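You operate a simulated robot arm through the tools that you are given. There is no shell and no other tool. Be economical: measure what you need, move in short steps, check, and stop when the job is done.

Carry out the task below with a simulated robot arm. There is one attempt and no reset: what you move stays moved.

Task
Take the tub with the blue lid and leave it on the red trivet.

Only the result counts: the job must be done as asked and must still hold three seconds after the hand-in. Knocking over, shifting, dropping, spilling or breaking anything else fails it. Lids that push on must go on centred and level and be pressed home; caps that screw on are set level and turned clockwise until they are tight.

Robot
A 6-joint arm with a two-finger parallel gripper, fixed in place. Base frame: the origin is at the foot of the arm, x ahead of it, y to its left, z up; the work surface is at about z = 0. Lengths are in m, angles in rad, forces in N, time in s.
With the tool pointing down near the work surface it reaches from about 0.14 to 0.58 m from the base axis. Its first joint turns from -1.152 to 1.152 rad. Payload 2.1 kg.
Tool frame: the origin (TCP) lies between the finger pads and is the grasp point; the fingertips stand 0.03 m ahead of it; z points along the fingers, y is the line along which they close. Largest opening 0.094 m; finger width 0.028, thickness 0.01; the body of the gripper, 0.05 by 0.096 m, starts 0.055 m behind the TCP.
Orientation is told as [roll, pitch, yaw] about the base's x, y, z axes, in that order, counted from this pose: with the fingers straight down and closing along the base's y, the tool's x points along the base's -x, its y along +y and its z along -z.

Tools
- The arm moves only by the tool nudge_tool. Its argument "moves" is one flat list of numbers, 6 for each row, row after row: the shift along the base's x, y, z in m, then the turn, a rotation vector about the base's x, y, z in degrees. In form: [dx, dy, dz, ax, ay, az, dx, dy, dz, ax, ay, az, ...]. A call has 1 to 12 rows; each row shifts and turns the commanded pose from where the row before left it. "gripper" is the closure, from 0 (fully open) to 1 (shut), set as the call begins (left out, the last holds). A row lasts 0.2 s, in which the tool goes at most 0.05 m and 0.15 rad; a call with a longer step from one row to the next is refused whole, and so is a gripper value outside its range. Where a pose cannot be reached the arm comes as near as it can. A force on the tool above 40 N (or 10 N above the force at the start of the call, whichever is more), or a blocked arm, ends the call early, and 0.2 s more pass. The fingers move at their own pace (about 0.072 m/s each) and stop on an object; they squeeze with about 32 N. The grip force told is the motor's: it shows also when the fingers shut on nothing. Time passes only in rows, and 0.2 s behind the last, so rows that do not move let the fingers close. The reply holds the time, the measured pose of the TCP, the force on the tool along the base axes, the opening and the grip force, in the units named above and with some noise.
- Cameras (640 x 400 px; columns grow to the right, rows downward): "scene" is fixed at [0.007, -0.3393, 0.4842]; the picture's right is [0.98, -0.18, 0.00], its down [-0.10, -0.54, -0.84] and it looks along [0.15, 0.82, -0.55] (base axes); focal length 321 px, centre (320, 200). "wrist" rides on the gripper at [-0.037, 0, -0.058] in the tool frame; the picture's right is [0.00, -1.00, 0.00], its down [0.97, 0.00, -0.24] and it looks along [0.24, 0.00, 0.97] (tool axes); focal length 218 px, centre (320, 200). There is no depth. A picture from a camera that has moved, and an enlarged one, comes with that camera's place and axes in the base frame and with its lens. The place of the scene camera against the robot may be out by one fixed shift of up to 0.025 m in any direction.
- camera(camera): a new picture of that camera. The clock stands still meanwhile.
- inspect(camera, box): a new picture of the part [left, top, right, bottom] of that camera's present view, enlarged. The clock stands still meanwhile.
- job_done(): hands the job in; it is judged then, once.

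Go step by step. Nothing tells you positions but the pictures and the camera data: compare them with the known pose of the tool, close in by small moves and look again before you grip or let go. The budget is 90 turns and 46 pictures, counting those below and the enlarged ones. Unless the task says otherwise, let go and move clear before handing in, and close with one line.

The tools are called after "Emit:" as a command line: name --argument value ..., lists and objects as JSON in quotes. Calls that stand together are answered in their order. nudge_tool: Moves the arm, as the interface text tells. Its arguments: {"type":"object","properties":{"moves":{"type":"array"},"gripper":{"type":"number"}},"required":["moves"]} The other tools are called the same way: camera (camera) takes a picture; inspect (camera, box) takes an enlarged picture of a part of a camera's view; job_done () hands the job in.

At the start:

```text
time_s: 0.0
ee_pos: [0.2421, 0.3037, 0.2053]
ee_rot: [0.0, 0.0, 0.001]
ft_force: [-0.3, 0.3, 0.2]
finger_gap: 0.0937
finger_force: 0.0
```

scene: 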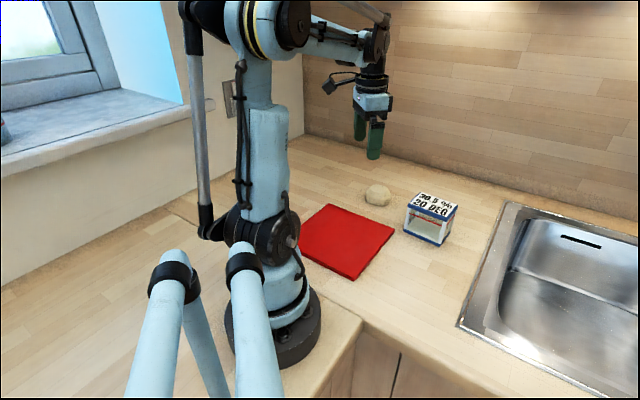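
wrist: 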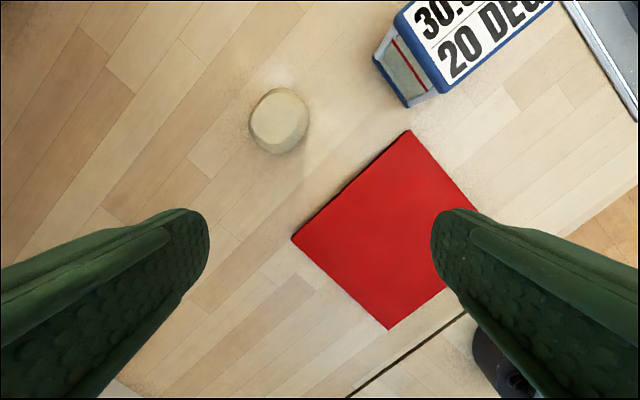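

I see a red trivet, a stone-like object and a labelled box with blue edges, which is probably the tub. I'll look closer before moving.

Emit:
inspect --camera "scene" --box '[280, 160, 480, 285]'

Emit:
inspect --camera "wrist" --box '[360, 0, 600, 150]'

```text
3.20 times, centred on (380, 222) of scene
camera zoom: at [0.007, -0.3393, 0.4842], right [0.98, -0.18, 0.0], down [-0.1, -0.54, -0.84], along [0.15, 0.82, -0.55], focal length 1026 px, centre (128, 128)
```

zoom: 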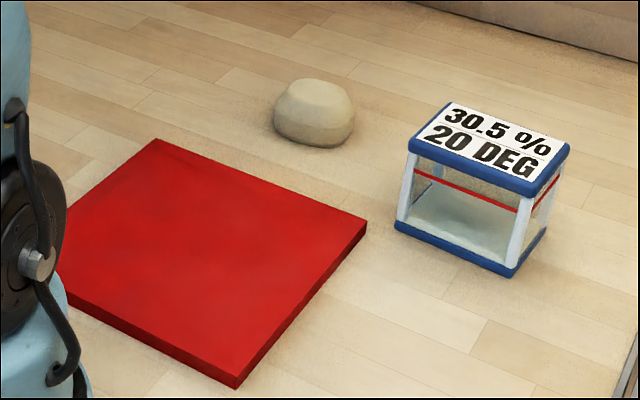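

```text
2.67 times, centred on (480, 75) of wrist
camera zoom: at [0.2794, 0.3037, 0.2651], right [0.0, -1.0, 0.0], down [-0.97, 0.0, 0.24], along [-0.24, 0.0, -0.97], focal length 582 px, centre (-107, 533)
```

zoom: 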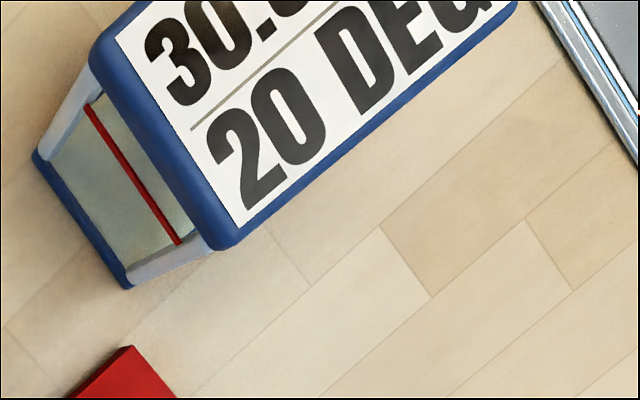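

The tub is the clear box with the blue lid, roughly at (0.378, 0.187), turned about 40°, 0.066 × 0.095 and 0.07 high. The trivet centre is near (0.163, 0.207). I'll move above the tub and align the fingers with its narrow side.

Emit:
nudge_tool --moves '[0.017, -0.0146, 0, 0, 0, -7, 0.017, -0.0146, 0, 0, 0, -7, 0.017, -0.0146, 0, 0, 0, -7, 0.017, -0.0146, 0, 0, 0, -7, 0.017, -0.0146, 0, 0, 0, -7, 0.017, -0.0146, 0, 0, 0, -7, 0.017, -0.0146, 0, 0, 0, -7, 0.017, -0.0146, 0, 0, 0, 0]' --gripper 0

Emit:
camera --camera "wrist"

Emit:
camera --camera "scene"

```text
time_s: 1.8
ee_pos: [0.3777, 0.1878, 0.2083]
ee_rot: [0.002, 0.001, -0.855]
ft_force: [0.2, 0.0, 0.5]
finger_gap: 0.0943
finger_force: 0.0
```

```text
41 pictures are left
camera wrist: at [0.4027, 0.1583, 0.2655], right [-0.75, -0.66, 0.0], down [-0.64, 0.73, 0.24], along [-0.16, 0.18, -0.97], focal length 218 px, centre (320, 200)
```

wrist: 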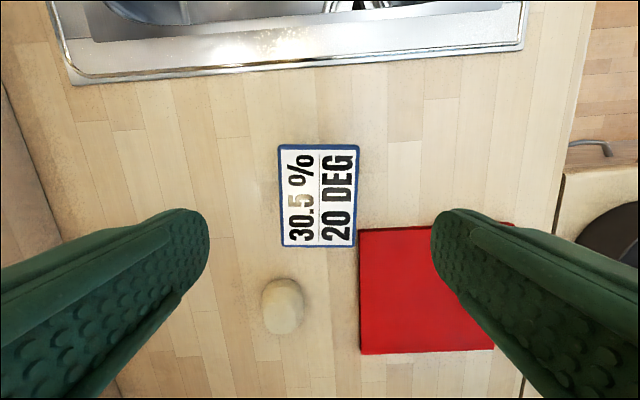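

```text
40 pictures are left
```

scene: 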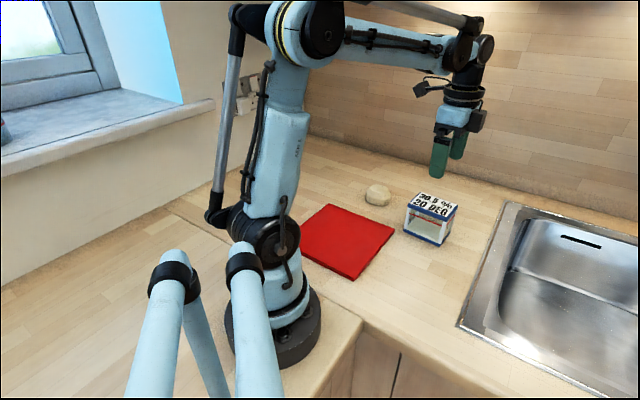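

The tub's lid is centred between the fingers and the yaw is aligned. I'll shift about 5 mm along the tub's long axis and descend to just above the lid, then check.

Emit:
nudge_tool --moves '[-0.002, 0.002, -0.03, 0, 0, 0, -0.002, 0.002, -0.03, 0, 0, 0, 0, 0, -0.03, 0, 0, 0, 0, 0, 0, 0, 0, 0]'

Emit:
camera --camera "wrist"

Emit:
inspect --camera "scene" --box '[360, 130, 520, 250]'

```text
time_s: 2.8
ee_pos: [0.3719, 0.194, 0.1156]
ee_rot: [0.002, 0.001, -0.853]
ft_force: [0.2, 0.8, -0.2]
finger_gap: 0.0943
finger_force: 0.1
```

```text
39 pictures are left
camera wrist: at [0.3972, 0.1646, 0.1745], right [-0.75, -0.66, 0.0], down [-0.64, 0.73, 0.24], along [-0.16, 0.18, -0.97], focal length 218 px, centre (320, 200)
```

wrist: 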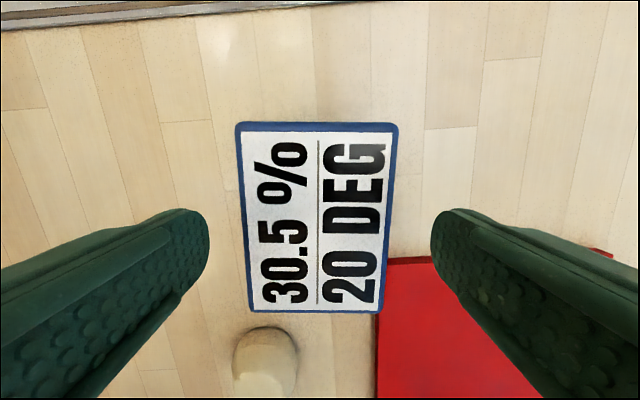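

```text
3.33 times, centred on (440, 190) of scene
camera zoom: at [0.007, -0.3393, 0.4842], right [0.98, -0.18, 0.0], down [-0.1, -0.54, -0.84], along [0.15, 0.82, -0.55], focal length 1069 px, centre (-80, 233)
```

zoom: 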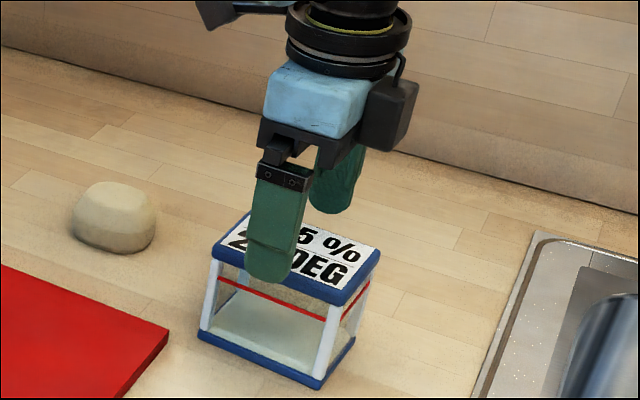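

The lid is about 0.064 × 0.087, top near z 0.084, and the fingers straddle it with about 15 mm each side. I'll make a small correction and descend to z ≈ 0.042.

Emit:
nudge_tool --moves '[0.0026, -0.0005, 0, 0, 0, 0, 0, 0, -0.02, 0, 0, 0, 0, 0, -0.02, 0, 0, 0, 0, 0, -0.018, 0, 0, 0, 0, 0, -0.012, 0, 0, 0, 0, 0, 0, 0, 0, 0]'

Emit:
camera --camera "wrist"

Emit:
inspect --camera "scene" --box '[360, 130, 520, 250]'

```text
time_s: 4.2
ee_pos: [0.3759, 0.1918, 0.0457]
ee_rot: [0.002, -0.002, -0.855]
ft_force: [-0.6, 1.2, 1.1]
finger_gap: 0.0941
finger_force: 0.1
```

```text
37 pictures are left
camera wrist: at [0.4013, 0.1624, 0.1049], right [-0.75, -0.66, 0.0], down [-0.64, 0.73, 0.24], along [-0.16, 0.18, -0.97], focal length 218 px, centre (320, 200)
```

wrist: 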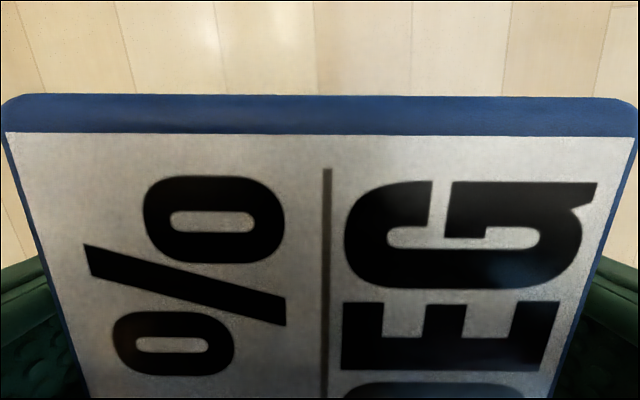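

```text
3.33 times, centred on (440, 190) of scene
camera zoom: at [0.007, -0.3393, 0.4842], right [0.98, -0.18, 0.0], down [-0.1, -0.54, -0.84], along [0.15, 0.82, -0.55], focal length 1069 px, centre (-80, 233)
```

zoom: 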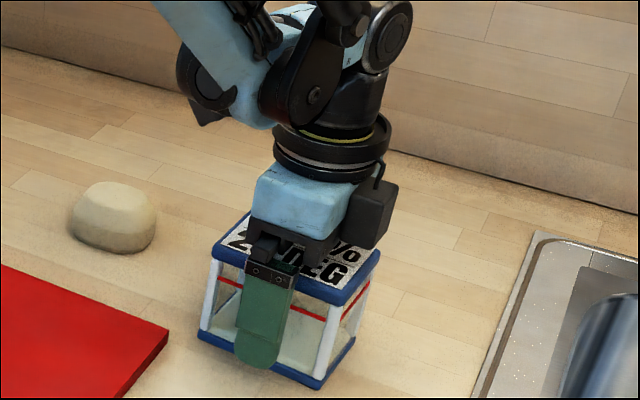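

The fingers straddle the tub and it is centred. I'll close partially first to see the contact width and force.

Emit:
nudge_tool --moves '[0, 0, 0, 0, 0, 0, 0, 0, 0, 0, 0, 0, 0, 0, 0, 0, 0, 0, 0, 0, 0, 0, 0, 0]' --gripper 0.4

Emit:
inspect --camera "scene" --box '[360, 130, 520, 250]'

```text
time_s: 5.2
ee_pos: [0.3762, 0.1918, 0.0465]
ee_rot: [0.002, 0.0, -0.853]
ft_force: [-0.5, -0.1, -0.5]
finger_gap: 0.0731
finger_force: 32.1
```

```text
3.33 times, centred on (440, 190) of scene
camera zoom: at [0.0071, -0.3393, 0.4842], right [0.98, -0.18, 0.0], down [-0.1, -0.54, -0.84], along [0.15, 0.82, -0.55], focal length 1069 px, centre (-80, 233)
```

zoom: 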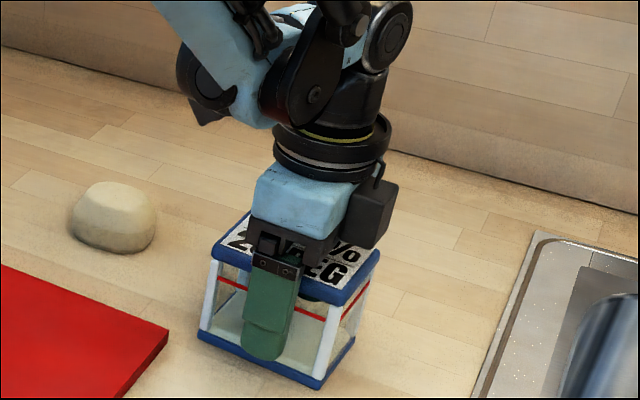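

The fingers stopped on the tub at 0.073 m with full grip force. I'll lift gently and check.

Emit:
nudge_tool --moves '[0, 0, 0.005, 0, 0, 0, 0, 0, 0.01, 0, 0, 0, 0, 0, 0.015, 0, 0, 0, 0, 0, 0.015, 0, 0, 0, 0, 0, 0.01, 0, 0, 0, 0, 0, 0, 0, 0, 0]'

Emit:
inspect --camera "scene" --box '[360, 130, 520, 250]'

```text
time_s: 6.6
ee_pos: [0.3752, 0.1913, 0.1019]
ee_rot: [0.002, 0.0, -0.853]
ft_force: [-0.8, 0.5, -2.7]
finger_gap: 0.0734
finger_force: 32.1
```

```text
3.33 times, centred on (440, 190) of scene
camera zoom: at [0.0071, -0.3393, 0.4842], right [0.98, -0.18, 0.0], down [-0.1, -0.54, -0.84], along [0.15, 0.82, -0.55], focal length 1069 px, centre (-80, 233)
```

zoom: 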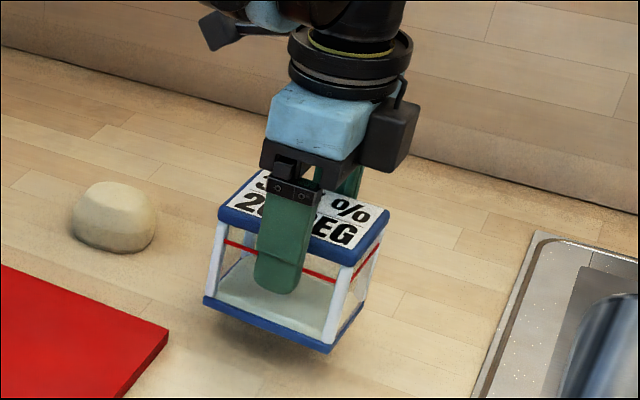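

The tub is held level and off the surface. I'll carry it above the trivet centre, near (0.167, 0.204), keeping its orientation.

Emit:
nudge_tool --moves '[-0.01, 0, 0.005, 0, 0, 0, -0.022, 0.002, 0, 0, 0, 0, -0.022, 0.002, 0, 0, 0, 0, -0.022, 0.002, 0, 0, 0, 0, -0.022, 0.002, 0, 0, 0, 0, -0.022, 0.002, 0, 0, 0, 0, -0.022, 0.002, 0, 0, 0, 0, -0.022, 0.001, 0, 0, 0, 0, -0.022, 0, 0, 0, 0, 0, -0.015, 0, 0, 0, 0, 0, -0.007, 0, 0, 0, 0, 0, 0, 0, 0, 0, 0, 0]'

Emit:
camera --camera "scene"

Emit:
camera --camera "wrist"

```text
time_s: 9.2
ee_pos: [0.1684, 0.2026, 0.107]
ee_rot: [0.002, 0.001, -0.854]
ft_force: [-1.3, -1.0, -3.2]
finger_gap: 0.0733
finger_force: 32.1
```

```text
33 pictures are left
```

scene: 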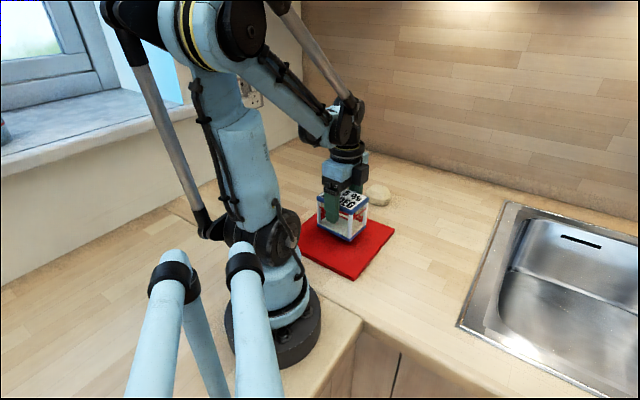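

```text
32 pictures are left
camera wrist: at [0.1933, 0.1748, 0.1653], right [-0.75, -0.66, 0.0], down [-0.64, 0.73, 0.24], along [-0.16, 0.18, -0.97], focal length 218 px, centre (320, 200)
```

wrist: 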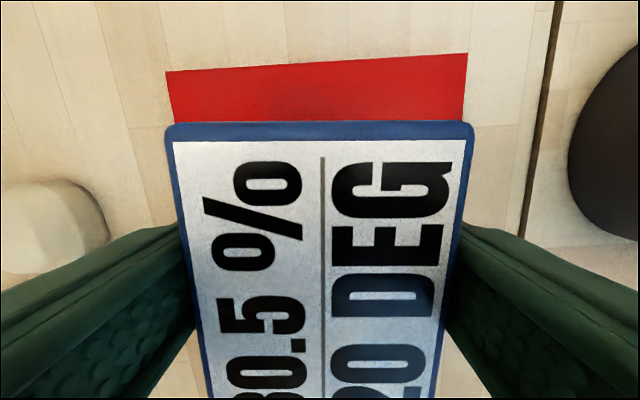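

The tub is centred over the trivet. I'll lower it in small steps.

Emit:
nudge_tool --moves '[0, 0, -0.01, 0, 0, 0, 0, 0, -0.012, 0, 0, 0, 0, 0, -0.01, 0, 0, 0, 0, 0, -0.004, 0, 0, 0, 0, 0, 0, 0, 0, 0]'

Emit:
inspect --camera "scene" --box '[280, 160, 440, 280]'

```text
time_s: 10.4
ee_pos: [0.1669, 0.2027, 0.0711]
ee_rot: [0.002, -0.002, -0.853]
ft_force: [-2.8, -4.9, 25.3]
finger_gap: 0.0733
finger_force: 31.5
```

```text
3.33 times, centred on (360, 220) of scene
camera zoom: at [0.007, -0.3394, 0.4841], right [0.98, -0.18, 0.0], down [-0.1, -0.54, -0.84], along [0.15, 0.82, -0.55], focal length 1069 px, centre (187, 133)
```

zoom: 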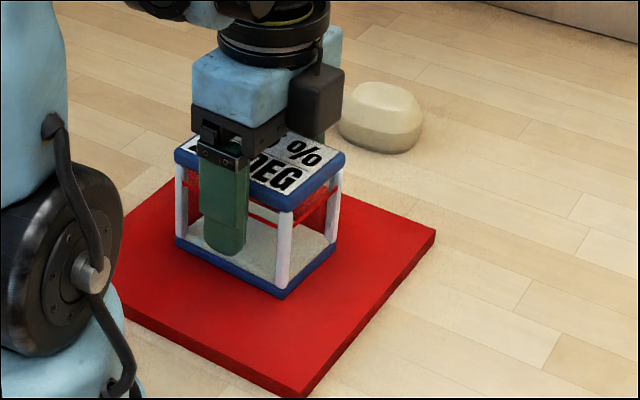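

Contact already: about 25 N upward, so the trivet is thicker than I guessed. I'll ease up slightly to relieve the press.

Emit:
nudge_tool --moves '[0, 0, 0.001, 0, 0, 0, 0, 0, 0, 0, 0, 0]'

```text
time_s: 11.0
ee_pos: [0.1666, 0.2041, 0.0715]
ee_rot: [0.004, 0.001, -0.854]
ft_force: [0.5, 0.0, -2.7]
finger_gap: 0.0731
finger_force: 31.9
```

It is now just unloaded, within a millimetre of the surface. I'll lower it a touch and let go by opening fully.

Emit:
nudge_tool --moves '[0, 0, -0.0005, 0, 0, 0, 0, 0, 0, 0, 0, 0]'

Emit:
nudge_tool --moves '[0, 0, 0, 0, 0, 0, 0, 0, 0, 0, 0, 0, 0, 0, 0, 0, 0, 0]' --gripper 0

Emit:
camera --camera "wrist"

Emit:
inspect --camera "scene" --box '[280, 160, 440, 280]'

```text
time_s: 11.6
ee_pos: [0.1679, 0.2035, 0.0704]
ee_rot: [0.001, -0.001, -0.854]
ft_force: [0.3, 0.1, -2.3]
finger_gap: 0.0731
finger_force: 31.8
```

```text
time_s: 12.4
ee_pos: [0.1679, 0.2041, 0.0712]
ee_rot: [0.001, 0.0, -0.854]
ft_force: [0.4, 0.7, -0.3]
finger_gap: 0.0942
finger_force: 0.1
```

```text
30 pictures are left
camera wrist: at [0.1934, 0.1753, 0.1295], right [-0.75, -0.66, 0.0], down [-0.64, 0.73, 0.24], along [-0.16, 0.18, -0.97], focal length 218 px, centre (320, 200)
```

wrist: 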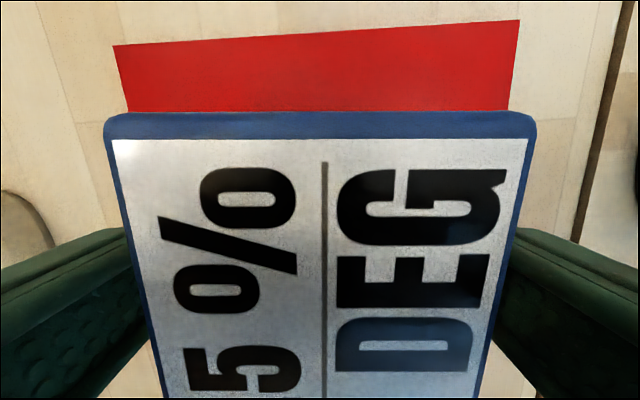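

```text
3.33 times, centred on (360, 220) of scene
camera zoom: at [0.007, -0.3393, 0.4842], right [0.98, -0.18, 0.0], down [-0.1, -0.54, -0.84], along [0.15, 0.82, -0.55], focal length 1069 px, centre (187, 133)
```

zoom: 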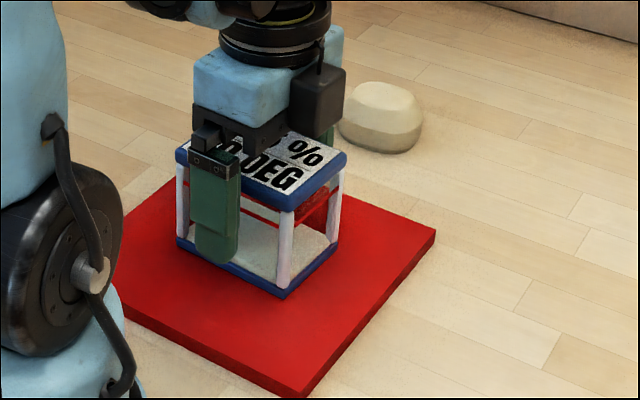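

The tub is released and resting level on the trivet, with both fingers clear of its sides. I'll go straight up and check.

Emit:
nudge_tool --moves '[0, 0, 0.01, 0, 0, 0, 0, 0, 0.02, 0, 0, 0, 0, 0, 0.025, 0, 0, 0, 0, 0, 0.03, 0, 0, 0, 0, 0, 0.03, 0, 0, 0, 0, 0, 0, 0, 0, 0]'

Emit:
camera --camera "scene"

Emit:
camera --camera "wrist"

```text
time_s: 13.8
ee_pos: [0.1671, 0.2045, 0.1853]
ee_rot: [0.002, 0.001, -0.853]
ft_force: [-0.9, -0.5, 0.3]
finger_gap: 0.0938
finger_force: 0.1
```

```text
28 pictures are left
```

scene: 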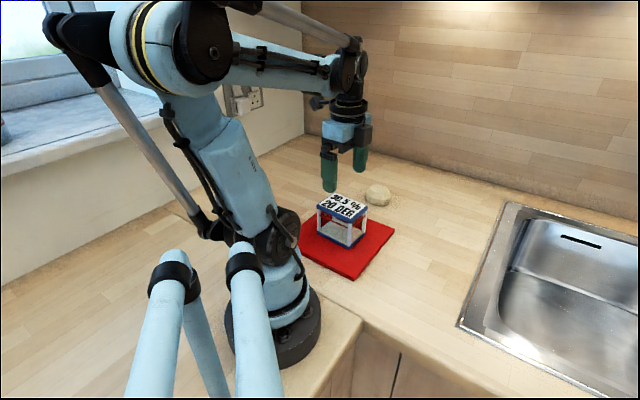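

```text
27 pictures are left
camera wrist: at [0.193, 0.1758, 0.2446], right [-0.75, -0.66, 0.0], down [-0.64, 0.73, 0.24], along [-0.16, 0.18, -0.97], focal length 218 px, centre (320, 200)
```

wrist: 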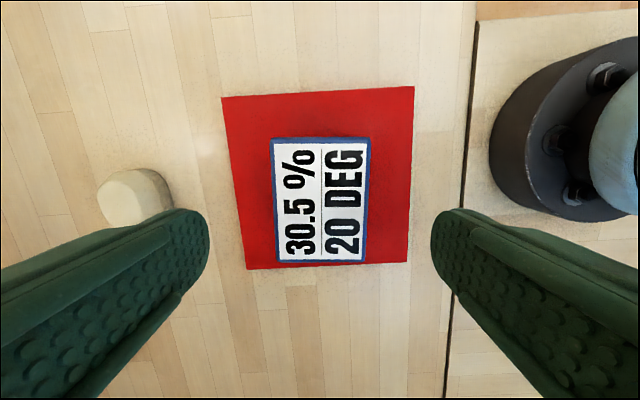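

The tub stands level on the red trivet, well inside its edges. The trivet and the stone have not moved, and the gripper is clear, so I'm handing in.

Emit:
job_done

```text
The job is handed in.
```

The tub with the blue lid is standing level on the red trivet, with the gripper open and clear above it.
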